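You operate a simulated robot arm through the tools that you are given. There is no shell and no other tool. Be economical: measure what you need, move in short steps, check, and stop when the job is done.

Carry out the task below with a simulated robot arm. There is one attempt and no reset: what you move stays moved.

TASK
Fan off, tin lid on, clamp tray in, green pad in the drawer.
Fine: the clamp's dial back to 40; shut the drawer again.
Where things are to end (x, y in the base frame): green rubbing pad within 6 cm of [44, 0].

Only the result counts: the job must be done as asked and must still hold three seconds after the hand-in. Knocking over, shifting, dropping, spilling or breaking anything else fails it. A push-on lid holds only when it is set on centred and level and pressed home; a screw cap is set on level and turned clockwise until tight.

THE ROBOT
A 7-joint arm with a two-finger gripper on a trunk, on a base that drives. Base frame: it is fixed to the floor where the robot stands at the start and does not move with it; the origin is under the middle of the robot, x ahead of it, y to its left, z up; the surface under the hand at the start is at about z = 78. Lengths are in cm, angles in rad, forces in N, time in s.
With the tool pointing down near the work surface it reaches from about 38 to 78 cm from the robot's upright axis, wherever it stands. Its first joint turns from -2.496 to 2.496 rad. Places, roughly: fan dial [50, 20, 80]; green rubbing pad (6x5x4 cm) [50, -10, 80]; inside of the table drawer [50, -10, 70]; roll clamp dial [60, -40, 80]; roll clamp tray [50, -30, 80]; stand knob [90, 50, 120]; swivel knob [70, 10, 110]; table drawer [50, -10, 70]. Payload 2.45 kg.
Tool frame: the origin (TCP) lies between the finger pads and is the grasp point; the fingertips stand 2.6 cm ahead of it; z points along the fingers, y is the line along which they close. The gripper opens to 9.6 cm. The gripper's body begins 6.9 cm behind the TCP.
Orientation is told as [roll, pitch, yaw] about the base's x, y, z axes, in that order, counted from this pose: with the fingers straight down and closing along the base's y, the tool's x points along the base's -x, its y along +y and its z along -z.

THE INTERFACE
- The arm moves only by the tool step_arm. Its argument "deltas" is a list of rows, each a list of 7 numbers: the finger opening in m, from 0 to 0.096, then the shift along the tool's x, y, z in m, then the turn, a rotation vector about the tool's x, y, z in rad. In form: [[gripper, x, y, z, rx, ry, rz], ...]. A call has 1 to 8 rows; each row is the pose to reach, as a shift and turn from the pose commanded when the call began, along the tool's axes at that moment. Rows are played at 5 a second. More than 5 cm and 0.15 rad between two rows, or a gripper value outside its range, and nothing of the call is played. Where a pose cannot be reached the arm comes as near as it can. A force on the tool above 70 N (or 10 N above the force at the start of the call, whichever is more), or a blocked arm, ends the call early, and 0.2 s more pass. The fingers move at their own pace and stop on an object; they squeeze with about 41 N. The grip force told is the motor's: it shows also when the fingers shut on nothing. Time passes only in rows, and 0.2 s behind the last, so rows that repeat a pose let the fingers close. The reply holds the time, the measured pose of the TCP, the force on the tool along the base axes, the opening and the grip force, in the units named above and with some noise, with the torque about the TCP (base axes, N m) and any sound that the robot's microphone picked up.
- Cameras (640 x 400 px; columns grow to the right, rows downward): "scene" is now at [1.66, 15.88, 151.29]; the picture's right is [-0.33, -0.94, 0.00], its down [-0.78, 0.28, -0.56] and it looks along [0.52, -0.19, -0.83] (base axes); focal length 253 px, centre (320, 200). "wrist" rides on the gripper at [8.2, 0.3, -9.8] in the tool frame; the picture's right is [-0.04, 1.00, 0.00], its down [-0.73, -0.03, -0.68] and it looks along [-0.68, -0.03, 0.73] (tool axes); focal length 256 px, centre (320, 200).
- grab_frame(camera): a new picture of that camera. It takes no simulated time.
- slide_trunk(by): slides the trunk up (or, below 0, down) by that many cm; the arm and the scene camera ride with it, the base frame stays. It gives what a move gives, with no picture.
- roll_base(legs): drives the robot by 1 to 6 legs, each [ahead, turn to the left] in cm and rad, along the robot's own axes; the way and the turn of a leg run together, so that a leg with both is an arc; at most 150 cm and 3.142 rad a leg. The arm and the cameras ride along, it lands a little off, and it stops where it bumps. It gives what a move gives.
- head_to(pan, tilt): turns the head with the scene camera to pan (to the left, within 2.705 rad either way) and tilt (down, from -0.506 to 1.204), counted from straight ahead of the robot. It gives what a move gives.
- pixel_to_xyz(camera, pixels): for up to 12 pixels [column, row] of the newest picture of that camera ("zoom" is the newest enlarged one), the place [x, y, z] in the base frame of the surface seen there, good to about 0.3 cm. It takes no simulated time.
- enlarge(camera, box): a new picture of the part [left, top, right, bottom] of that camera's present view, enlarged. It takes no simulated time.
- job_done(): hands the job in; it is judged then, once.

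Keep the steps short. Do not move on a guess: measure, check each grasp and each placing, and mend mistakes. In all there are 80 turns and 52 pictures (those below and enlarged ones count). Leave the gripper open and the arm clear of the work at the hand-in unless told otherwise, and finish with a single line.

The tools are called after ">>>" as a command line: name --pt "numbers of a row" for each row, then --argument value for the rest, lists and objects as JSON in quotes. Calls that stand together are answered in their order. step_arm: Moves the arm, as the interface text tells. Its arguments: {"type":"object","properties":{"deltas":{"type":"array"}},"required":["deltas"]} The other tools are called the same way: slide_trunk (by) slides the trunk up or down; roll_base (legs) drives the base; head_to (pan, tilt) turns the head that bears the scene camera; grab_frame (camera) takes a picture; pixel_to_xyz (camera, pixels) gives the place of the surface under pixels of a picture; enlarge (camera, box) takes an enlarged picture of a part of a camera's view; job_done () hands the job in.

At the start:

```text
clock: 0.0
position: [47.37, -20.32, 113.59]
tcp_rot: [0.0, 0.001, -0.002]
force: [-0.2, -0.2, 0.9]
wrist_torque: [0.03, -0.01, 0.03]
opening: 9.59
gripper_force: 0.0
trunk travel left (down, up): [-57.5, 6.5]
robot x, y, heading: [0.18, -0.42, 0.002]
head pan, tilt: [-0.34, 0.981]
```

scene: 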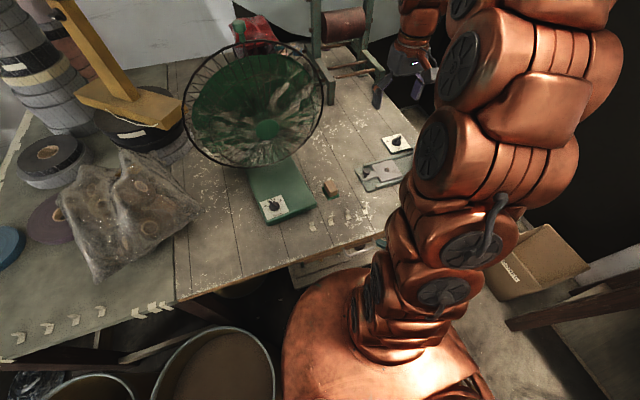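
wrist: 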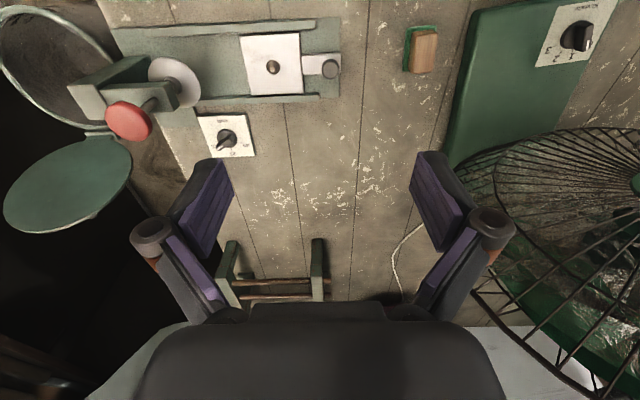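

I see the fan with its dial at wrist (578,38), the green-and-wood pad at (422,50), the clamp with its tray and dial at (227,138), and a hinged lid at (70,185). I'll enlarge these and measure them.

>>> enlarge --camera "wrist" --box '[0, 0, 360, 240]'

>>> pixel_to_xyz --camera "wrist" --pixels '[[578, 38], [422, 50], [424, 30], [227, 138], [272, 66], [325, 66], [300, 50], [128, 120], [70, 185], [110, 135], [60, 60], [180, 85]]'

>>> enlarge --camera "wrist" --box '[380, 0, 640, 160]'

>>> enlarge --camera "scene" --box '[240, 120, 440, 280]'

```text
1.67 times, centred on (180, 120) of wrist
```

zoom: 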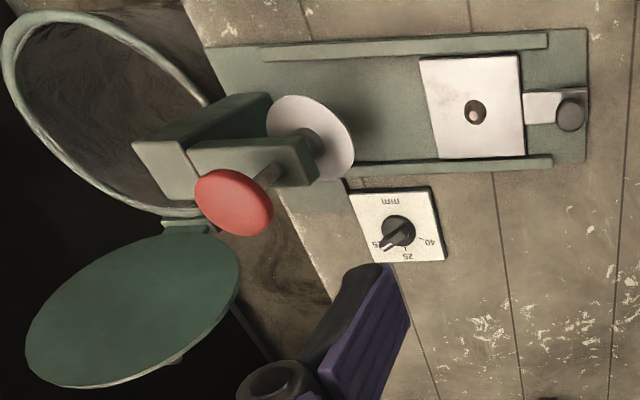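

```text
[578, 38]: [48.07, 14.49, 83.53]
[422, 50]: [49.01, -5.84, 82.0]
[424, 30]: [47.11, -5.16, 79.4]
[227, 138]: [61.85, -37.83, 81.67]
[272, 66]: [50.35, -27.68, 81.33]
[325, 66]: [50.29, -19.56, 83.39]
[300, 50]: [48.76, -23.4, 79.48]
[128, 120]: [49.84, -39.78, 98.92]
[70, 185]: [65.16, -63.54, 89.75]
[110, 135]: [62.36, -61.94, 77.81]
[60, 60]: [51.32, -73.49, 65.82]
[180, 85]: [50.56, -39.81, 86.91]
```

```text
2.46 times, centred on (510, 80) of wrist
```

zoom: 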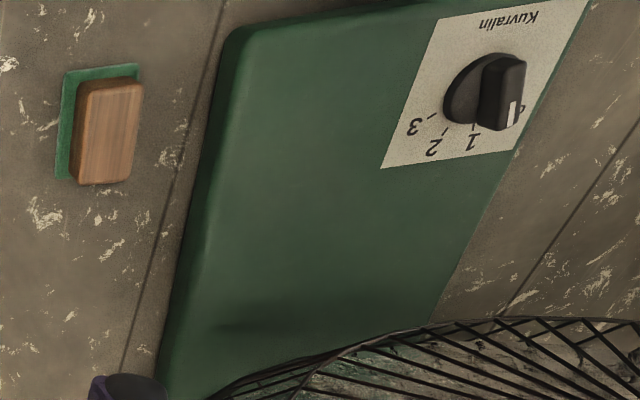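

```text
2.50 times, centred on (340, 200) of scene
```

zoom: 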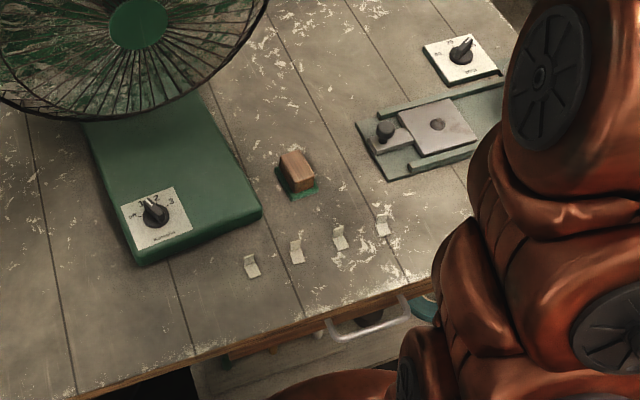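

The fan dial reads somewhere near 0 or 1. The bin with the hinged lid may not be the tin, so I'll look around for a tin and lid with the head.

>>> head_to --pan 0.35 --tilt 0.75

>>> grab_frame --camera "scene"

>>> head_to --pan -0.95 --tilt 0.7

>>> grab_frame --camera "scene"

>>> head_to --pan -0.1 --tilt 0.3

>>> grab_frame --camera "scene"

```text
clock: 1.1
position: [47.45, -20.29, 113.66]
tcp_rot: [0.0, 0.001, -0.002]
force: [0.6, 0.2, -1.0]
wrist_torque: [0.01, 0.02, 0.01]
opening: 9.61
gripper_force: 0.0
trunk travel left (down, up): [-57.5, 6.5]
robot x, y, heading: [-0.11, -0.19, -0.003]
head pan, tilt: [0.351, 0.75]
```

```text
46 pictures are left
```

scene: 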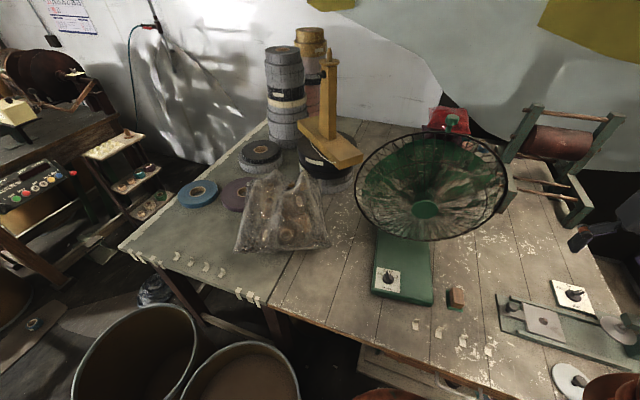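

```text
clock: 2.5
position: [47.48, -20.36, 113.56]
tcp_rot: [0.0, 0.0, 0.001]
force: [0.2, 0.1, 0.5]
wrist_torque: [0.02, -0.02, 0.0]
opening: 9.59
gripper_force: 0.1
trunk travel left (down, up): [-57.5, 6.5]
robot x, y, heading: [-0.11, 0.37, 0.006]
head pan, tilt: [-0.949, 0.7]
```

```text
45 pictures are left
```

scene: 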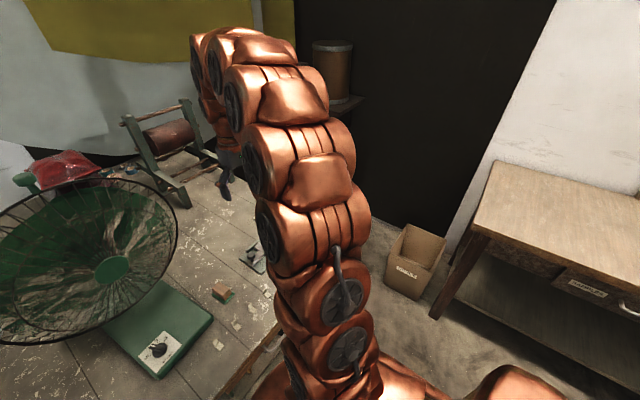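

```text
clock: 3.7
position: [47.35, -20.31, 113.82]
tcp_rot: [-0.001, 0.001, 0.0]
force: [0.2, -0.3, 0.2]
wrist_torque: [-0.02, -0.02, -0.02]
opening: 9.59
gripper_force: 0.2
trunk travel left (down, up): [-57.5, 6.5]
robot x, y, heading: [0.14, 0.05, -0.001]
head pan, tilt: [-0.099, 0.3]
```

```text
44 pictures are left
```

scene: 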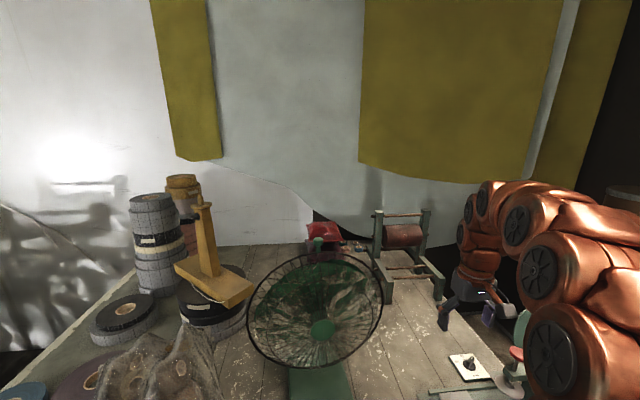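

A tin with a hinged lid stands to the right of the table. I'll shift the hand 25 cm to the right to view it from the wrist.

>>> step_arm --pt "0.096 0 -0.04 0 0 0 0" --pt "0.096 0 -0.08 0 0 0 0" --pt "0.096 0 -0.12 0 0 0 0" --pt "0.096 0 -0.16 0 0 0 0" --pt "0.096 0 -0.2 0 0 0 0" --pt "0.096 0 -0.24 0 0 0 0" --pt "0.096 0 -0.28 0 0 0 0" --pt "0.096 0 -0.28 0 0 0 0"

>>> grab_frame --camera "wrist"

>>> pixel_to_xyz --camera "wrist" --pixels '[[320, 60], [250, 120], [250, 180], [200, 60], [280, 60], [240, 20], [240, 100], [210, 180], [290, 180], [250, 220], [250, 140], [200, 120]]'

```text
clock: 5.5
position: [47.53, -47.38, 113.77]
tcp_rot: [-0.001, 0.0, 0.0]
force: [-1.3, -1.1, 0.8]
wrist_torque: [0.02, -0.07, 0.0]
opening: 9.59
gripper_force: 0.0
out of reach, approached as far as the arm can: row 7, 8
trunk travel left (down, up): [-57.5, 6.5]
robot x, y, heading: [-0.13, -0.13, 0.002]
head pan, tilt: [-0.099, 0.3]
```

```text
43 pictures are left
```

wrist: 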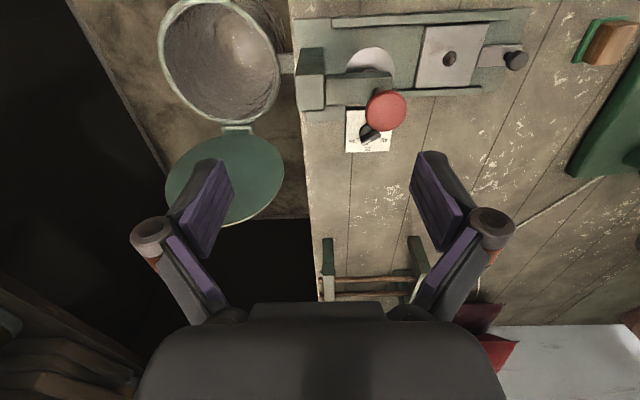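

```text
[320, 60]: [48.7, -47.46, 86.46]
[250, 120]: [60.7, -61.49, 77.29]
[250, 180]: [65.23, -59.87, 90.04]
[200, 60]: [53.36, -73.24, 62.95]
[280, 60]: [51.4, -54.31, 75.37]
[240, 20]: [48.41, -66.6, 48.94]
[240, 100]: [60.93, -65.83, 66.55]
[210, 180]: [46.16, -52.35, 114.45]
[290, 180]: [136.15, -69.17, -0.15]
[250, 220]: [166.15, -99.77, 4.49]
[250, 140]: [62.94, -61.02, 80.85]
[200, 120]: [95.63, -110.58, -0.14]
```

>>> enlarge --camera "wrist" --box '[140, 0, 440, 230]'

>>> pixel_to_xyz --camera "zoom" --pixels '[[55, 80], [160, 12], [288, 100], [70, 200], [205, 250], [210, 290], [300, 340], [200, 460], [70, 380], [180, 300], [310, 130], [488, 275]]'

>>> pixel_to_xyz --camera "wrist" --pixels '[[165, 45], [200, 2], [276, 50], [270, 105], [170, 190], [283, 170], [237, 128], [237, 134], [230, 222], [270, 200], [222, 150], [262, 145]]'

```text
1.74 times, centred on (290, 115) of wrist
```

zoom: 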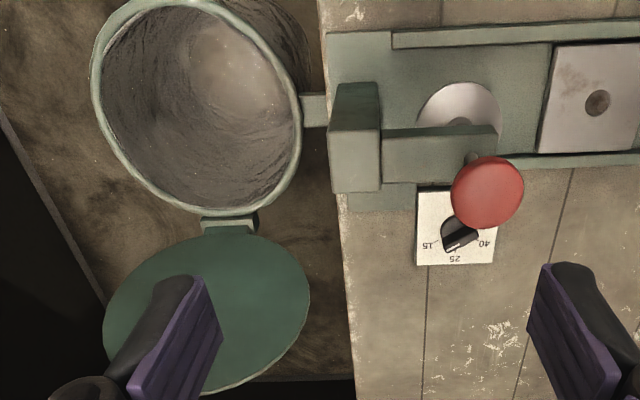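

```text
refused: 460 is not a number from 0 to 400
```

```text
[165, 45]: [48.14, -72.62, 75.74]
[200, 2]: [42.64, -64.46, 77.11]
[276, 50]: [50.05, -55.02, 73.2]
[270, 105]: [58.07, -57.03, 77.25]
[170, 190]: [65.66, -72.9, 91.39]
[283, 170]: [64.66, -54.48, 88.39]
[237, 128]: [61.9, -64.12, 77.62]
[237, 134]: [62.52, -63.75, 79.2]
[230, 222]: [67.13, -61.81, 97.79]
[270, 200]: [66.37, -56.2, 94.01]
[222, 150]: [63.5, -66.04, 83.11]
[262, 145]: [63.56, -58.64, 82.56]
```

The lid is hinged at about (62,-63.5,77.5) and stands open, leaning back, so it will need a base move. I'll do the fan dial first and bring the hand back toward it to measure the cage clearance.

>>> step_arm --pt "0.096 0.005 0.05 0 0 0 0" --pt "0.096 0.01 0.1 0 0 0 0" --pt "0.096 0.015 0.15 0 0 0 0" --pt "0.096 0.02 0.2 0 0 0 0" --pt "0.096 0.025 0.25 0 0 0 0" --pt "0.096 0.03 0.3 0 0 0 0" --pt "0.096 0.035 0.35 0 0 0 0" --pt "0.096 0.04 0.4 0 0 0 0"

>>> head_to --pan 0.2 --tilt 0.8

>>> grab_frame --camera "wrist"

>>> grab_frame --camera "scene"

```text
refused: row 1 steps farther than a row can; nothing moved
```

```text
clock: 6.4
position: [47.45, -47.37, 113.77]
tcp_rot: [0.001, -0.001, -0.001]
force: [0.0, 0.0, -0.1]
wrist_torque: [-0.01, -0.01, 0.01]
opening: 9.57
gripper_force: 0.1
trunk travel left (down, up): [-57.5, 6.5]
robot x, y, heading: [0.33, -0.21, -0.0]
head pan, tilt: [0.201, 0.799]
```

```text
41 pictures are left
```

wrist: 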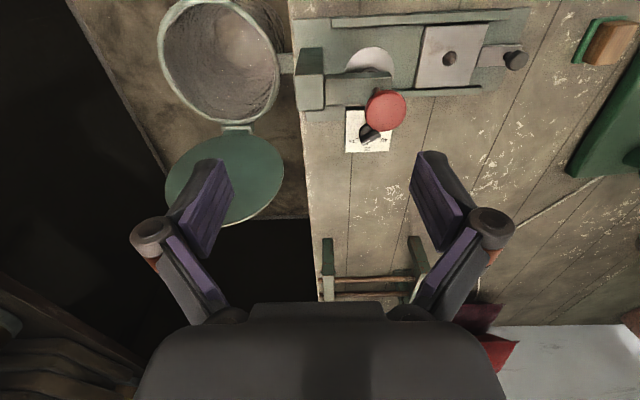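

```text
40 pictures are left
```

scene: 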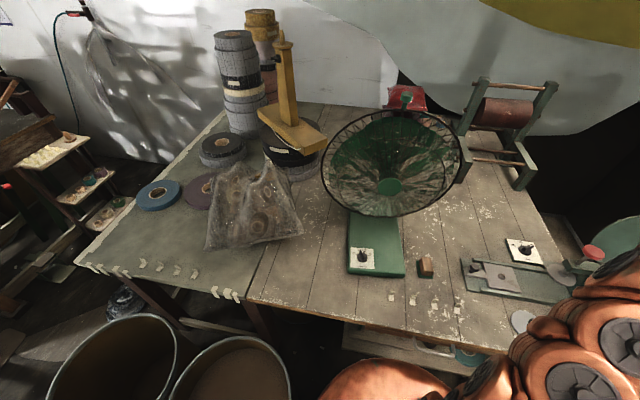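

I'll read the fan dial enlarged, measure the cage points, and bring the hand back with legal steps.

>>> pixel_to_xyz --camera "scene" --pixels '[[388, 187], [388, 215], [340, 200], [325, 175], [440, 195], [460, 150], [400, 112], [361, 255], [300, 230], [250, 345], [240, 355], [425, 345]]'

>>> enlarge --camera "scene" --box '[330, 230, 410, 280]'

>>> step_arm --pt "0.096 0 0.05 0 0 0 0" --pt "0.096 0 0.1 0 0 0 0" --pt "0.096 0 0.15 0 0 0 0" --pt "0.096 0 0.2 0 0 0 0" --pt "0.096 0 0.25 0 0 0 0" --pt "0.096 0 0.3 0 0 0 0" --pt "0.096 0 0.35 0 0 0 0" --pt "0.096 0 0.4 0 0 0 0"

```text
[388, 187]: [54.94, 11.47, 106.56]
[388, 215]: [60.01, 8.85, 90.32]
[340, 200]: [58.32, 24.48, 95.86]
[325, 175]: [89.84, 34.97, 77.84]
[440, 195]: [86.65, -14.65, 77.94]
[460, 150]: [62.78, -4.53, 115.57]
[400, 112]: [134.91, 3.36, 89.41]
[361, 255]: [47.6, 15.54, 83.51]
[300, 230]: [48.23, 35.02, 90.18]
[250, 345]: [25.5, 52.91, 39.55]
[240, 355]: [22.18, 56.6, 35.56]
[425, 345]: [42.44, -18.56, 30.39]
```

```text
8.00 times, centred on (370, 255) of scene
```

zoom: 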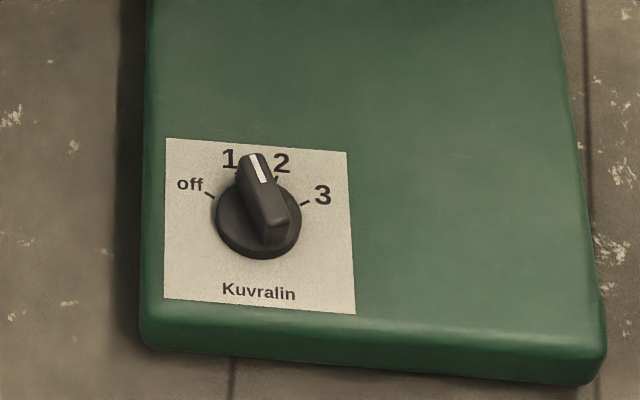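

```text
clock: 8.2
position: [47.71, -7.41, 113.39]
tcp_rot: [0.001, 0.0, -0.002]
force: [0.4, 0.5, -0.3]
wrist_torque: [0.04, -0.04, 0.03]
opening: 9.62
gripper_force: 0.1
trunk travel left (down, up): [-57.5, 6.5]
robot x, y, heading: [-0.01, -0.41, 0.002]
head pan, tilt: [0.201, 0.799]
```

The pointer stands at "1" and "off" is about 40° anticlockwise of it. The fan cage front is at x≈55, so I'll stay ahead of it. I'll bring the hand over in front of the dial for an accurate look.

>>> step_arm --pt "0.096 0.03 0.03 0 0 0 0" --pt "0.096 0.05 0.07 0 0 0 0" --pt "0.096 0.05 0.11 0.02 0 0 0" --pt "0.096 0.05 0.15 0.05 0 0 0" --pt "0.096 0.05 0.19 0.07 0 0 0" --pt "0.096 0.05 0.22 0.09 0 0 0" --pt "0.096 0.05 0.22 0.1 0 0 0"

>>> grab_frame --camera "wrist"

```text
clock: 9.8
position: [42.39, 14.82, 103.57]
tcp_rot: [0.0, 0.0, -0.001]
force: [-0.4, -0.8, 0.1]
wrist_torque: [-0.02, -0.01, 0.0]
opening: 9.6
gripper_force: 0.0
trunk travel left (down, up): [-57.5, 6.5]
robot x, y, heading: [-0.09, -0.38, -0.003]
head pan, tilt: [0.201, 0.799]
```

```text
38 pictures are left
```

wrist: 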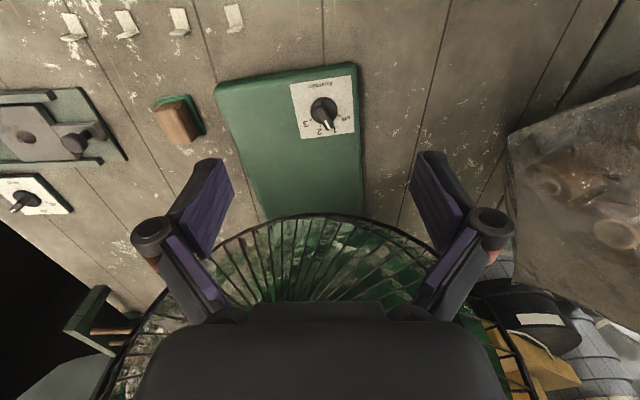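

>>> enlarge --camera "wrist" --box '[280, 70, 360, 145]'

>>> pixel_to_xyz --camera "wrist" --pixels '[[322, 108], [330, 126], [313, 97], [345, 120], [300, 130], [350, 132], [294, 85], [350, 77], [330, 215], [300, 222], [370, 220], [420, 240]]'

```text
5.33 times, centred on (320, 108) of wrist
```

zoom: 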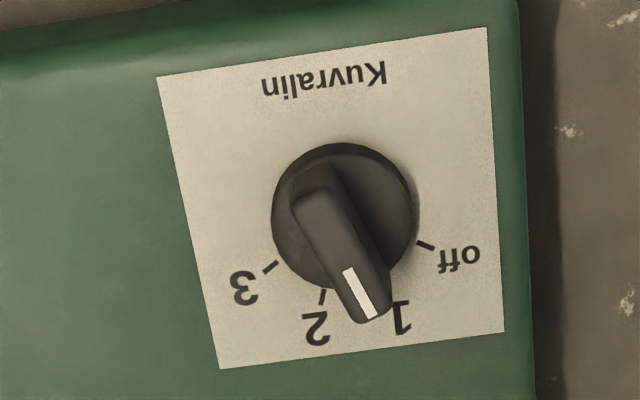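

```text
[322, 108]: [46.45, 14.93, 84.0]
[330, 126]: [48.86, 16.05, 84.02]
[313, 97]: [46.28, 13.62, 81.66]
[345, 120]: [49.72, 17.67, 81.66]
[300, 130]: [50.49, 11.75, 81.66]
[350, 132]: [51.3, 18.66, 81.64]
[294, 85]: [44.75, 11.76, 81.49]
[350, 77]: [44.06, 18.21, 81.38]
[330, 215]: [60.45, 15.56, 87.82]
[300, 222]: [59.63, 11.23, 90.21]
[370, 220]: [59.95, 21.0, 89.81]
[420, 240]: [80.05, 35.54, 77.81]
```

The knob centre is about (47.7,15.3), its bar top is at z 84, and it points 25° (at "1"). "Off" is about 35° further anticlockwise. I'll align the fingers with the bar by yawing 0.436, then tilt and lower to above it.

>>> step_arm --pt "0.07 0 0 0 0 0 -0.145" --pt "0.05 0 0 0 0 0 -0.29" --pt "0.035 0 0 0 0 0 -0.436" --pt "0.035 0 0 0 0 0 -0.436"

>>> step_arm --pt "0.035 0 0 0 0 -0.15 0" --pt "0.035 0 0 0.03 0 -0.3 0" --pt "0.035 -0.01 -0.0041 0.06 0 -0.3 0" --pt "0.035 -0.02 -0.0083 0.09 0 -0.3 0" --pt "0.035 -0.032 -0.0132 0.12 0 -0.3 0" --pt "0.035 -0.0425 -0.0176 0.146 0 -0.3 0" --pt "0.035 -0.0425 -0.0176 0.146 0 -0.3 0"

>>> grab_frame --camera "wrist"

```text
clock: 10.8
position: [42.48, 14.73, 103.67]
tcp_rot: [0.0, 0.0, 0.437]
force: [0.1, 0.1, -0.7]
wrist_torque: [0.0, 0.02, -0.01]
opening: 3.53
gripper_force: 0.1
trunk travel left (down, up): [-57.5, 6.5]
robot x, y, heading: [0.04, 0.01, 0.003]
head pan, tilt: [0.201, 0.799]
```

```text
clock: 12.4
position: [47.11, 14.84, 88.99]
tcp_rot: [-0.001, -0.3, 0.436]
force: [-0.2, 0.2, 1.3]
wrist_torque: [-0.02, -0.03, -0.01]
opening: 3.47
gripper_force: 0.1
trunk travel left (down, up): [-57.5, 6.5]
robot x, y, heading: [-0.21, -0.11, 0.002]
head pan, tilt: [0.201, 0.799]
```

```text
36 pictures are left
```

wrist: 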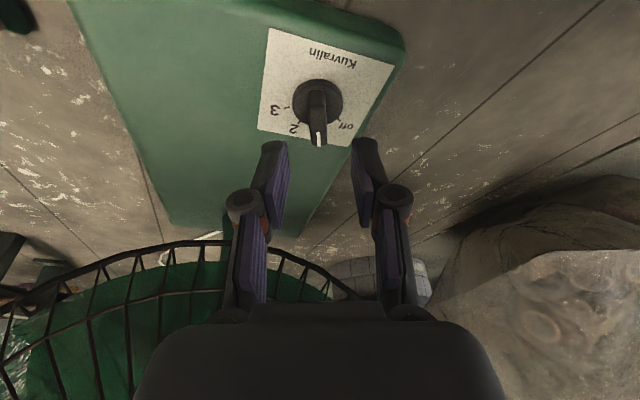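

The bar is centred between the fingers. I'll lower 3.1 cm straight down around it and close.

>>> step_arm --pt "0.035 0.003 0 0.01 0 0 0" --pt "0.035 0.006 0 0.02 0 0 0" --pt "0.035 0.0092 0 0.0296 0 0 0" --pt "0.0 0.0092 0 0.0296 0 0 0" --pt "0.0 0.0092 0 0.0296 0 0 0" --pt "0.0 0.0092 0 0.0296 0 0 0"

```text
clock: 13.8
position: [47.17, 14.81, 85.98]
tcp_rot: [0.001, -0.299, 0.435]
force: [6.9, -11.1, -0.4]
wrist_torque: [-0.24, -0.12, -0.13]
opening: 1.08
gripper_force: 38.2
trunk travel left (down, up): [-57.5, 6.5]
robot x, y, heading: [-0.04, 0.08, -0.001]
head pan, tilt: [0.201, 0.799]
```

The bar is gripped at 1.08 cm. I'll turn it 0.63 rad anticlockwise about the vertical to "off".

>>> step_arm --pt "0.0 0 -0.0007 0 -0.0355 0 -0.1146" --pt "0.0 -0.0002 -0.0014 0 -0.071 0 -0.229" --pt "0.0 -0.0004 -0.0021 0 -0.1064 0 -0.344" --pt "0.0 -0.0007 -0.0028 0.0002 -0.1448 0 -0.468" --pt "0.0 -0.0011 -0.0035 0.0003 -0.186 0 -0.602" --pt "0.0 -0.0011 -0.0035 0.0003 -0.186 0 -0.602"

>>> enlarge --camera "scene" --box '[330, 220, 410, 280]'

```text
clock: 15.2
position: [47.57, 14.49, 85.96]
tcp_rot: [-0.002, -0.304, 1.067]
force: [22.0, -17.9, 16.9]
wrist_torque: [-0.53, -0.45, -0.21]
opening: 1.07
gripper_force: 37.6
trunk travel left (down, up): [-57.5, 6.5]
robot x, y, heading: [0.16, 0.03, -0.005]
head pan, tilt: [0.201, 0.799]
```

```text
6.67 times, centred on (370, 250) of scene
```

zoom: 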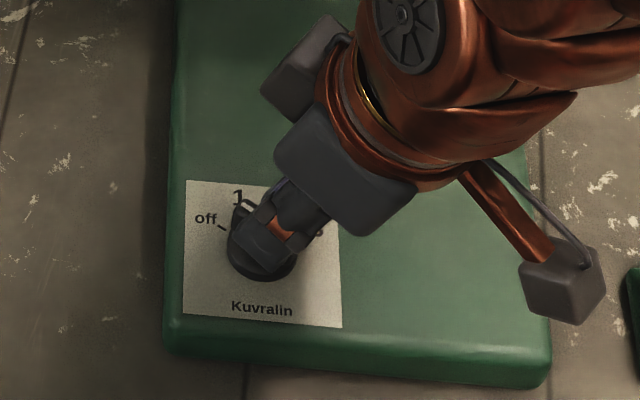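

I'll release, lift straight up and check the pointer.

>>> step_arm --pt "0.035 0 0 0 0 0 0" --pt "0.04 0 0 0 0 0 0" --pt "0.04 -0.006 0 -0.019 0 0 0" --pt "0.04 -0.018 0 -0.057 0 0 0" --pt "0.04 -0.03 0 -0.095 0 0 0" --pt "0.04 -0.03 0 -0.095 0 0 0"

>>> enlarge --camera "wrist" --box '[220, 0, 460, 150]'

```text
clock: 16.6
position: [47.32, 14.65, 95.86]
tcp_rot: [0.001, -0.299, 1.064]
force: [0.3, 0.1, 0.7]
wrist_torque: [0.05, -0.03, -0.01]
opening: 4.03
gripper_force: 0.0
trunk travel left (down, up): [-57.5, 6.5]
robot x, y, heading: [0.07, -0.37, 0.001]
head pan, tilt: [0.201, 0.799]
```

```text
2.67 times, centred on (340, 75) of wrist
```

zoom: 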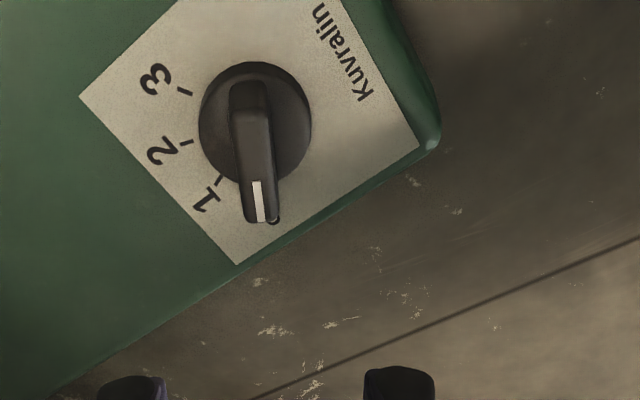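

The pointer now covers "off", so the fan is off. Next is the clamp tray. I'll straighten the hand and move over toward the clamp.

>>> step_arm --pt "0.04 0.01 0 -0.02 0 0.15 0" --pt "0.04 0.02 0 -0.04 0 0.3 0" --pt "0.04 0.02 0 -0.04 0 0.299 0"

>>> step_arm --pt "0.03 0 0 0 0 0 0.14" --pt "0.02 0 0 0 0 0 0.28" --pt "0.01 0 0 0 0 0 0.42" --pt "0 0 0 0 0 0 0.56" --pt "0 0 0 0 0 0 0.7" --pt "0 0 0 0 0 0 0.84" --pt "0 0 0 0 0 0 0.98" --pt "0 0 0 0 0 0 1.064"

>>> step_arm --pt "0 0 -0.05 0 0 0 0" --pt "0 0 -0.1 0 0 0 0" --pt "0 0 -0.15 0 0 0 0" --pt "0 0 -0.2 0 0 0 0" --pt "0 0 -0.25 0 0 0 0" --pt "0 0 -0.3 0 0 0 0" --pt "0 0 -0.3 0 0 0 0"

>>> grab_frame --camera "wrist"

```text
clock: 17.4
position: [45.86, 11.96, 99.19]
tcp_rot: [0.002, -0.001, 1.064]
force: [-0.3, 0.4, 0.2]
wrist_torque: [-0.02, 0.0, 0.02]
opening: 3.98
gripper_force: 0.1
trunk travel left (down, up): [-57.5, 6.5]
robot x, y, heading: [-0.05, -0.22, 0.001]
head pan, tilt: [0.201, 0.799]
```

```text
clock: 19.2
position: [45.77, 12.0, 99.19]
tcp_rot: [0.001, -0.002, -0.001]
force: [0.3, 0.0, 0.0]
wrist_torque: [-0.02, 0.01, -0.02]
opening: 0.0
gripper_force: 28.7
trunk travel left (down, up): [-57.5, 6.5]
robot x, y, heading: [0.07, 0.01, -0.001]
head pan, tilt: [0.201, 0.799]
```

```text
clock: 20.8
position: [45.96, -17.88, 99.03]
tcp_rot: [0.0, 0.001, 0.003]
force: [-0.7, -0.4, -0.5]
wrist_torque: [0.02, 0.02, -0.01]
opening: 0.01
gripper_force: 28.5
trunk travel left (down, up): [-57.5, 6.5]
robot x, y, heading: [0.2, 0.09, 0.004]
head pan, tilt: [0.201, 0.799]
```

```text
33 pictures are left
```

wrist: 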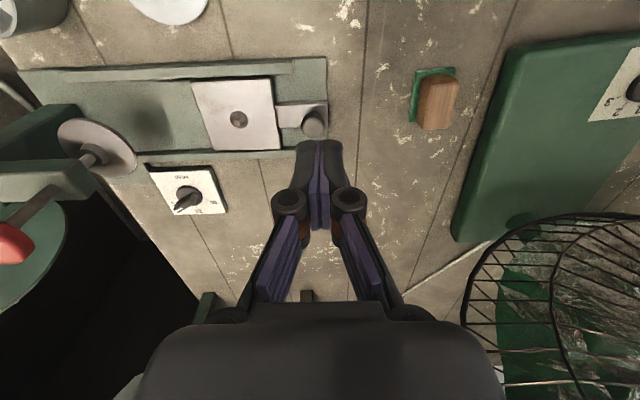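

There is a white disc at (170,5) and something round at (30,15) near the table's front edge. These may be the real tin and lid, so I'll measure them along with the clamp.

>>> pixel_to_xyz --camera "wrist" --pixels '[[170, 8], [30, 15], [60, 8], [313, 122], [300, 112], [240, 120], [195, 85], [215, 150], [273, 80], [95, 150], [322, 100], [187, 198]]'

>>> step_arm --pt "0 0.04 -0.01 -0.02 0 0 0" --pt "0 0.08 -0.02 -0.04 0 0 0" --pt "0 0.08 -0.06 -0.06 0 0 0" --pt "0 0.08 -0.1 -0.08 0 0 0" --pt "0 0.08 -0.14 -0.1 0 0 0" --pt "0 0.08 -0.14 -0.1 0 0 0"

>>> grab_frame --camera "wrist"

```text
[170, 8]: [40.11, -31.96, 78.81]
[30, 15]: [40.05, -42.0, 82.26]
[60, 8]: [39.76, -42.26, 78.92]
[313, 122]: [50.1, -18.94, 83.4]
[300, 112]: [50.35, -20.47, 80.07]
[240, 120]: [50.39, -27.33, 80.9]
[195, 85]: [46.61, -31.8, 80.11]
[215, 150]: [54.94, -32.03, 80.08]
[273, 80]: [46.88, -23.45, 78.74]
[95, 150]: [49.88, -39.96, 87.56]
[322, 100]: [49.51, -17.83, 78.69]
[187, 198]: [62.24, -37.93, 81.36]
```

```text
clock: 22.2
position: [37.98, -31.93, 108.9]
tcp_rot: [0.002, 0.0, 0.002]
force: [0.4, -0.3, 0.4]
wrist_torque: [0.02, 0.0, -0.02]
opening: 0.0
gripper_force: 28.2
trunk travel left (down, up): [-57.5, 6.5]
robot x, y, heading: [-0.07, 0.21, 0.0]
head pan, tilt: [0.201, 0.799]
```

```text
32 pictures are left
```

wrist: 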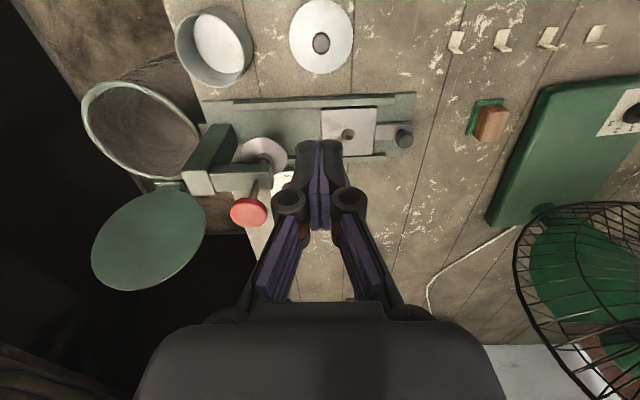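

That settles it: the open tin is at (215,45) and a loose lid with a knob is at (320,40). The hinged bin stays alone. I'll measure both.

>>> enlarge --camera "wrist" --box '[160, 0, 370, 120]'

>>> pixel_to_xyz --camera "wrist" --pixels '[[178, 45], [213, 10], [251, 42], [205, 80], [222, 50], [235, 25], [321, 38], [320, 3], [290, 38], [352, 35], [322, 72], [320, 50]]'

>>> pixel_to_xyz --camera "zoom" --pixels '[[66, 60], [160, 26], [274, 130], [150, 228], [270, 170], [60, 130], [490, 128], [490, 140], [515, 128], [464, 128], [490, 105], [580, 60]]'

```text
3.05 times, centred on (265, 60) of wrist
```

zoom: 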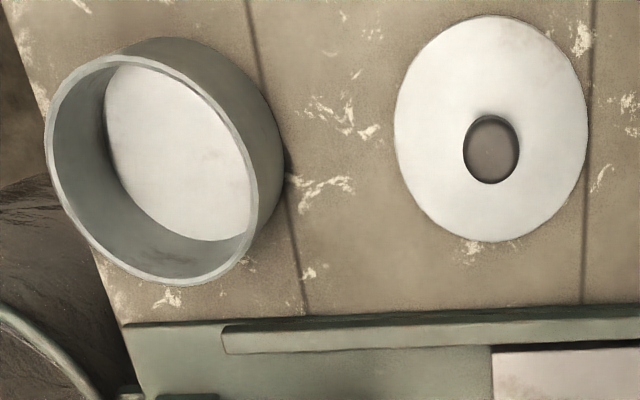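

```text
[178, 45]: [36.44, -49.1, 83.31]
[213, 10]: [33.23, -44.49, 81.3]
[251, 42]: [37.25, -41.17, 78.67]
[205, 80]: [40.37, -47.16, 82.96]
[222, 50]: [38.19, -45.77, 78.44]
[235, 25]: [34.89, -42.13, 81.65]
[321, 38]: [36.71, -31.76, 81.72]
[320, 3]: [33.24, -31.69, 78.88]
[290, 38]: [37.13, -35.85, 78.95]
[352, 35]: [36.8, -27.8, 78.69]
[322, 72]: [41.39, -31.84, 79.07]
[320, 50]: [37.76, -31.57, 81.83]
```

```text
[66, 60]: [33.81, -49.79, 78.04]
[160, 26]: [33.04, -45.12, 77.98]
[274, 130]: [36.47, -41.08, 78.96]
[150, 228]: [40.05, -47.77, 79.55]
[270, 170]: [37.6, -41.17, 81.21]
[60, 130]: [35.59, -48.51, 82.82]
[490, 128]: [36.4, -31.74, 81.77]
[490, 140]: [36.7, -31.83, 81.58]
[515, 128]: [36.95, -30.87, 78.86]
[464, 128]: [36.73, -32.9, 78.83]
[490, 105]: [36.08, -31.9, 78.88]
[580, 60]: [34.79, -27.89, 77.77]
```

The lid centre is about (37,-31.8) with its knob top at z 81.8. The tin centre is about (37,-45.1) with its rim at z 83. Before that, I'll push the tray in with closed fingers against the +y side of its knob (50.3,-19.4, top 83.4).

>>> step_arm --pt "0 -0.03 0.035 0 0 0 0" --pt "0 -0.06 0.07 0.0 0 0 0" --pt "0 -0.09 0.105 0.02 0 0 0" --pt "0 -0.11 0.14 0.04 0 0 0" --pt "0 -0.123 0.16 0.08 0 0 0" --pt "0 -0.123 0.16 0.13 0 0 0" --pt "0 -0.123 0.16 0.18 0 0 0" --pt "0 -0.123 0.16 0.22 0 0 0"

>>> grab_frame --camera "wrist"

```text
refused: row 3 steps farther than a row can; nothing moved
```

```text
30 pictures are left
```

wrist: 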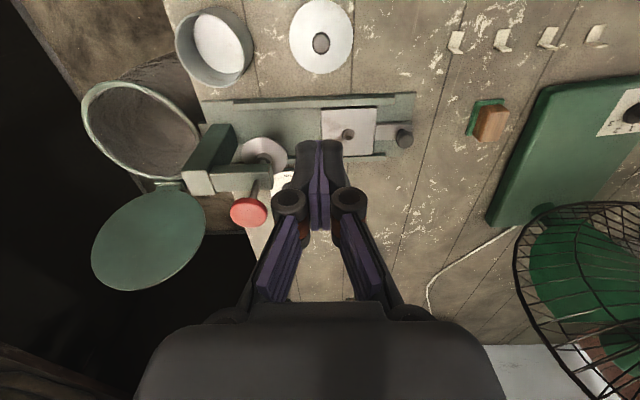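

That move was refused because a step was too long. I'll repeat it with shorter rows.

>>> step_arm --pt "0 -0.03 0.035 0 0 0 0" --pt "0 -0.06 0.07 0.0 0 0 0" --pt "0 -0.09 0.105 0.01 0 0 0" --pt "0 -0.11 0.14 0.03 0 0 0" --pt "0 -0.123 0.16 0.07 0 0 0" --pt "0 -0.123 0.16 0.12 0 0 0" --pt "0 -0.123 0.16 0.17 0 0 0" --pt "0 -0.123 0.16 0.2 0 0 0"

>>> grab_frame --camera "wrist"

```text
clock: 24.0
position: [50.28, -15.89, 89.04]
tcp_rot: [0.001, -0.001, 0.002]
force: [-0.3, -0.1, 0.1]
wrist_torque: [-0.02, -0.04, -0.01]
opening: 0.0
gripper_force: 28.6
trunk travel left (down, up): [-57.5, 6.5]
robot x, y, heading: [0.08, 0.21, 0.001]
head pan, tilt: [0.201, 0.799]
```

```text
29 pictures are left
```

wrist: 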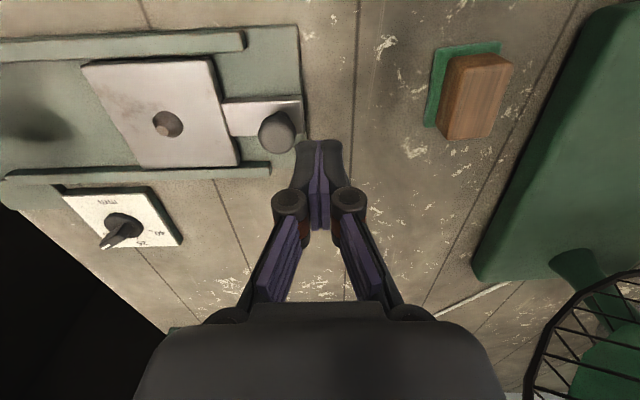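

I'll lower to z 83.7 and push toward -y in 1 cm steps.

>>> step_arm --pt "0 0 0 0.03 0 0 0" --pt "0 0 0 0.0535 0 0 0" --pt "0 0 -0.01 0.0535 0 0 0" --pt "0 0 -0.02 0.0535 0 0 0" --pt "0 0 -0.035 0.0535 0 0 0" --pt "0 0 -0.05 0.0535 0 0 0" --pt "0 0 -0.065 0.0535 0 0 0" --pt "0 0 -0.08 0.0535 0 0 0"

>>> grab_frame --camera "wrist"

```text
clock: 25.8
position: [50.12, -24.06, 83.87]
tcp_rot: [0.001, 0.0, 0.002]
force: [-0.1, -1.0, 1.1]
wrist_torque: [-0.03, -0.02, 0.03]
opening: 0.0
gripper_force: 29.0
trunk travel left (down, up): [-57.5, 6.5]
robot x, y, heading: [0.14, 0.01, 0.002]
head pan, tilt: [0.201, 0.799]
```

```text
28 pictures are left
```

wrist: 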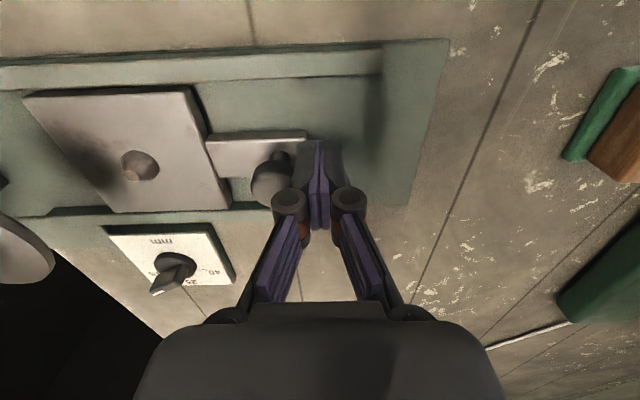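

The tray is sliding freely. I'll continue until it meets its stop.

>>> step_arm --pt "0 0 -0.01 0 0 0 0" --pt "0 0 -0.02 0 0 0 0" --pt "0 0 -0.03 0 0 0 0" --pt "0 0 -0.038 0 0 0 0" --pt "0 0 -0.046 0 0 0 0" --pt "0 0 -0.054 0 0 0 0"

>>> grab_frame --camera "wrist"

```text
clock: 27.2
position: [50.22, -29.34, 83.8]
tcp_rot: [0.002, 0.0, 0.002]
force: [-0.2, 0.5, -0.8]
wrist_torque: [-0.03, 0.0, 0.05]
opening: 0.0
gripper_force: 28.3
trunk travel left (down, up): [-57.5, 6.5]
robot x, y, heading: [-0.27, 0.03, -0.0]
head pan, tilt: [0.201, 0.799]
```

```text
27 pictures are left
```

wrist: 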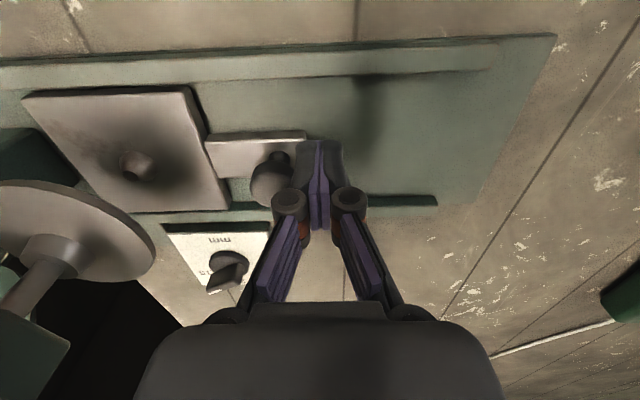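

>>> pixel_to_xyz --camera "wrist" --pixels '[[135, 170], [30, 95], [105, 210], [275, 180], [155, 250], [75, 215], [45, 245], [20, 195], [215, 170], [10, 340], [30, 150], [228, 270]]'

```text
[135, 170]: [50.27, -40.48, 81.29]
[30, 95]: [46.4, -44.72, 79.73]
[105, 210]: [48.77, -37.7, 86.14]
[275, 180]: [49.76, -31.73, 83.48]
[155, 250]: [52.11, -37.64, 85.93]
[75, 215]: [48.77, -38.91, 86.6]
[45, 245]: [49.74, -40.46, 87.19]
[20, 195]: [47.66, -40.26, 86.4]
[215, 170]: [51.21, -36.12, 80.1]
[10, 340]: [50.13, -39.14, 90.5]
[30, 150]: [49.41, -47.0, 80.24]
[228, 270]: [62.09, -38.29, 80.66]
```

The tray hole is under the press axis at y≈-40.4. I'll push slightly further, up to 1.6 cm, to find the end stop.

>>> step_arm --pt "0 0 -0.004 0 0 0 0" --pt "0 0 -0.008 0 0 0 0" --pt "0 0 -0.012 0 0 0 0" --pt "0 0 -0.016 0 0 0 0"

>>> grab_frame --camera "wrist"

>>> pixel_to_xyz --camera "wrist" --pixels '[[30, 95], [135, 170], [275, 180], [110, 90], [180, 90], [25, 150]]'

```text
clock: 28.0
position: [50.1, -29.58, 83.78]
tcp_rot: [0.012, 0.005, 0.005]
force: [-1.0, 26.5, 14.3]
wrist_torque: [0.16, -0.11, 0.07]
opening: 0.0
gripper_force: 28.6
trunk travel left (down, up): [-57.5, 6.5]
robot x, y, heading: [-0.15, 0.06, 0.001]
head pan, tilt: [0.201, 0.799]
stopped in row 4: the force on the tool passed its limit at 74 N (the readings are from after the stop); the commanded pose is now the measured one
```

```text
26 pictures are left
```

wrist: 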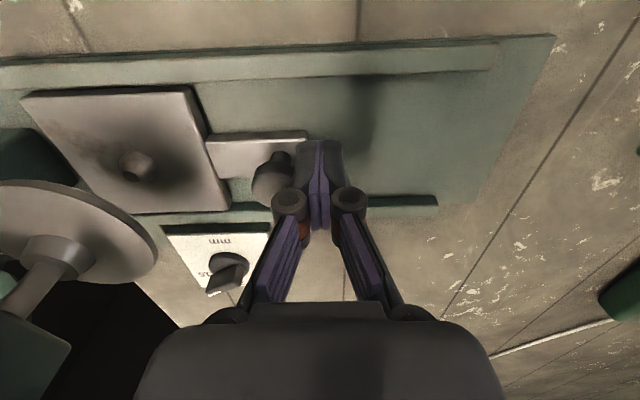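

```text
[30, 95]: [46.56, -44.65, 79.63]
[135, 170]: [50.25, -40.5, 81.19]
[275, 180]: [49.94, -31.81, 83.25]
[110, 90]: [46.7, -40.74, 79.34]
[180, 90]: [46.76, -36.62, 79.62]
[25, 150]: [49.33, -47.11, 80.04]
```

That's the end stop: 74 N, and the tray hasn't moved. I'll back off, rise, and go toward the clamp dial with a -90° yaw so the camera clears the red press knob.

>>> step_arm --pt "0 0 0.02 0 0 0 0" --pt "0 0 0.04 -0.02 0 0 0" --pt "0.02 0 0.05 -0.06 0 0 0" --pt "0.04 0 0.05 -0.1 0 0 0" --pt "0.04 -0.03 0.03 -0.13 0 0 0" --pt "0.04 -0.06 0.01 -0.16 0 0 0" --pt "0.04 -0.09 0.0 -0.18 0 0 0" --pt "0.04 -0.12 0.0 -0.18 0 0 0"

>>> step_arm --pt "0.04 0 0 0 0 0 0.145" --pt "0.04 0 0 0 0 0 0.29" --pt "0.04 0 0 0 0 0 0.435" --pt "0.04 0 0 0 0 0 0.58" --pt "0.04 0 0 0 0 0 0.725" --pt "0.04 0 0 0 0 0 0.87" --pt "0.04 0 0 0 0 0 1.015" --pt "0.04 0 0 0 0 0 1.16"

>>> grab_frame --camera "wrist"

```text
clock: 29.8
position: [62.46, -30.01, 101.51]
tcp_rot: [0.013, 0.008, 0.006]
force: [-0.6, -0.2, -0.2]
wrist_torque: [0.02, -0.02, 0.01]
opening: 4.0
gripper_force: 0.0
trunk travel left (down, up): [-57.5, 6.5]
robot x, y, heading: [0.28, 0.28, 0.001]
head pan, tilt: [0.201, 0.799]
```

```text
clock: 31.6
position: [62.36, -29.99, 101.54]
tcp_rot: [-0.002, 0.013, -1.16]
force: [0.2, -0.1, -0.6]
wrist_torque: [0.03, -0.03, -0.02]
opening: 4.0
gripper_force: 0.2
trunk travel left (down, up): [-57.5, 6.5]
robot x, y, heading: [0.15, 0.08, -0.0]
head pan, tilt: [0.201, 0.799]
```

```text
25 pictures are left
```

wrist: 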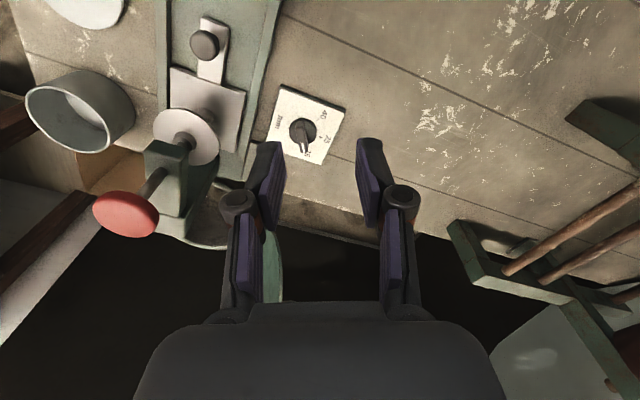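

>>> enlarge --camera "wrist" --box '[260, 80, 360, 170]'

>>> pixel_to_xyz --camera "zoom" --pixels '[[305, 350], [285, 270], [260, 240], [190, 150], [265, 330], [400, 235], [420, 110], [300, 450], [270, 200], [320, 380], [150, 80], [100, 200]]'

>>> pixel_to_xyz --camera "wrist" --pixels '[[302, 124], [303, 132], [305, 140], [306, 150], [281, 87], [345, 112], [322, 163], [270, 138], [297, 124], [310, 130], [325, 150], [330, 115]]'

```text
4.44 times, centred on (310, 125) of wrist
```

zoom: 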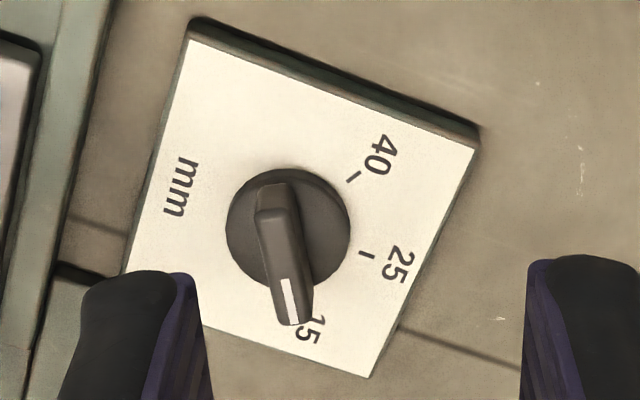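

```text
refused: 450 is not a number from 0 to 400
```

```text
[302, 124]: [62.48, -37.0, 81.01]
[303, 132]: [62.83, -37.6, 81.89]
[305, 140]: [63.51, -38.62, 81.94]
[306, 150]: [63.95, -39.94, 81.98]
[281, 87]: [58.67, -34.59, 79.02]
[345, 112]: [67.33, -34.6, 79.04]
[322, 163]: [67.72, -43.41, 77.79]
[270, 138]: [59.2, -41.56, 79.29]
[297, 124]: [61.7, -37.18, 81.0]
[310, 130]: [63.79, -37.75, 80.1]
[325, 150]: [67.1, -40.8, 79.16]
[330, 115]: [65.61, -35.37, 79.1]
```

The clamp knob centre is about (63.05,-38.25), its bar top is at z 82, and it points to "15" (≈-62°). "40" is at ≈+56°, so the turn is about 118° anticlockwise. I'll measure the press so the camera clears it mid-turn.

>>> pixel_to_xyz --camera "wrist" --pixels '[[125, 213], [95, 205], [158, 213], [130, 195], [130, 235], [150, 185], [165, 165], [185, 140], [215, 140], [185, 155], [165, 220], [180, 190]]'

>>> enlarge --camera "scene" --box '[440, 140, 640, 340]'

```text
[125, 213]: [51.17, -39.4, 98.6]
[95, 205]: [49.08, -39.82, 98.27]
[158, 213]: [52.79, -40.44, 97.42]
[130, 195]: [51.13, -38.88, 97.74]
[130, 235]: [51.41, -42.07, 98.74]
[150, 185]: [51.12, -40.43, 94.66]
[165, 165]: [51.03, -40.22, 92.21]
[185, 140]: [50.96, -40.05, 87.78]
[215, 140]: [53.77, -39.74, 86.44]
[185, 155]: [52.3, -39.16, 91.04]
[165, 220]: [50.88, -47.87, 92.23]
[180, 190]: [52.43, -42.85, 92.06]
```

```text
2.00 times, centred on (540, 240) of scene
```

zoom: 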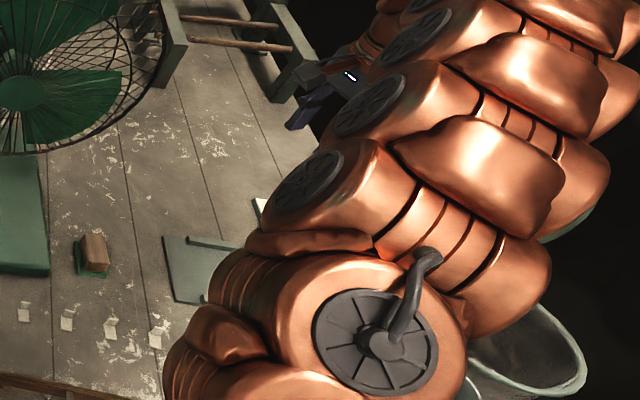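

The press reaches x≈53 at z 92–99. I'll lean the hand outward by 0.18 rad so the camera stays clear during the turn, align it with the bar, and go above the knob.

>>> step_arm --pt "0.03 0 0 0 0 0.085 -0.039" --pt "0.03 0 0 0 0 0.167 -0.078" --pt "0.03 0 0 0 0 0.167 -0.078"

>>> step_arm --pt "0.03 -0.026 -0.008 0.03 0 0 0" --pt "0.03 -0.052 -0.0165 0.06 0 0 0" --pt "0.03 -0.078 -0.0248 0.092 0 0 0" --pt "0.03 -0.1042 -0.033 0.1234 0 0 0" --pt "0.03 -0.1042 -0.033 0.1234 0 0 0"

>>> grab_frame --camera "wrist"

```text
clock: 32.4
position: [62.35, -29.98, 101.53]
tcp_rot: [0.007, 0.182, -1.078]
force: [0.0, 0.2, 0.8]
wrist_torque: [0.03, 0.01, 0.01]
opening: 2.97
gripper_force: 0.0
trunk travel left (down, up): [-57.5, 6.5]
robot x, y, heading: [0.25, 0.11, 0.007]
head pan, tilt: [0.201, 0.799]
```

```text
clock: 33.6
position: [63.51, -38.89, 87.6]
tcp_rot: [0.007, 0.18, -1.076]
force: [-0.2, 0.1, 0.3]
wrist_torque: [0.01, -0.01, 0.0]
opening: 3.01
gripper_force: 0.0
trunk travel left (down, up): [-57.5, 6.5]
robot x, y, heading: [0.01, 0.07, 0.007]
head pan, tilt: [0.201, 0.799]
```

```text
22 pictures are left
```

wrist: 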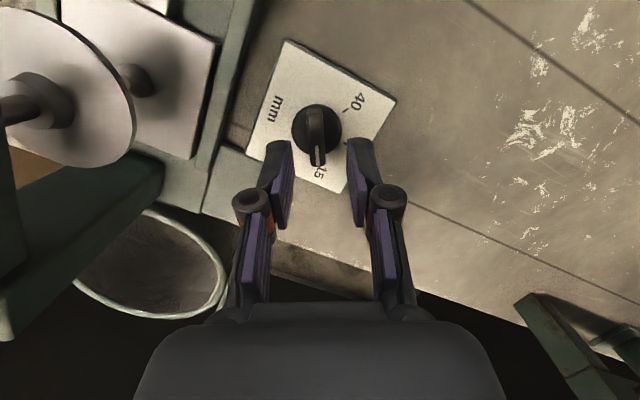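

The bar is aligned between the fingers. I'll lower 4 cm onto it and close.

>>> step_arm --pt "0.03 -0.002 -0.001 0.02 0 0 0" --pt "0.03 -0.0043 -0.001 0.0402 0 0 0" --pt "0.0 -0.0043 -0.001 0.0402 0 0 0" --pt "0.0 -0.0043 -0.001 0.0402 0 0 0" --pt "0.0 -0.0043 -0.001 0.0402 0 0 0"

```text
clock: 34.8
position: [63.03, -38.6, 83.47]
tcp_rot: [0.003, 0.183, -1.079]
force: [-22.3, -5.0, -3.6]
wrist_torque: [-0.21, 0.34, 0.96]
opening: 1.14
gripper_force: 38.4
trunk travel left (down, up): [-57.5, 6.5]
robot x, y, heading: [-0.08, 0.09, 0.002]
head pan, tilt: [0.201, 0.799]
```

It's gripped at 1.14 cm with a small sideways load. I'll turn anticlockwise about the knob axis, correcting the offset as I go, and do the first 1.12 rad now.

>>> step_arm --pt "0 0.0012 -0.0009 0.0002 0.025 0 -0.138" --pt "0 0.00135 -0.0002 0.00025 0.05 0 -0.2755" --pt "0 0.0016 0.0004 0.0003 0.075 0 -0.413" --pt "0 0.0019 0.0011 0.00035 0.1 0 -0.551" --pt "0 0.0023 0.0016 0.0004 0.125 0 -0.689" --pt "0 0.0028 0.0021 0.0005 0.15 0 -0.8266" --pt "0 0.0033 0.00255 0.0006 0.175 0 -0.964" --pt "0 0.0039 0.0029 0.0007 0.2 0 -1.102"

```text
clock: 36.6
position: [62.87, -38.61, 83.38]
tcp_rot: [0.0, 0.175, 0.04]
force: [-8.5, -51.2, -8.6]
wrist_torque: [-1.18, -0.14, -0.07]
opening: 1.08
gripper_force: 38.1
trunk travel left (down, up): [-57.5, 6.5]
robot x, y, heading: [0.06, -0.04, 0.002]
head pan, tilt: [0.201, 0.799]
```

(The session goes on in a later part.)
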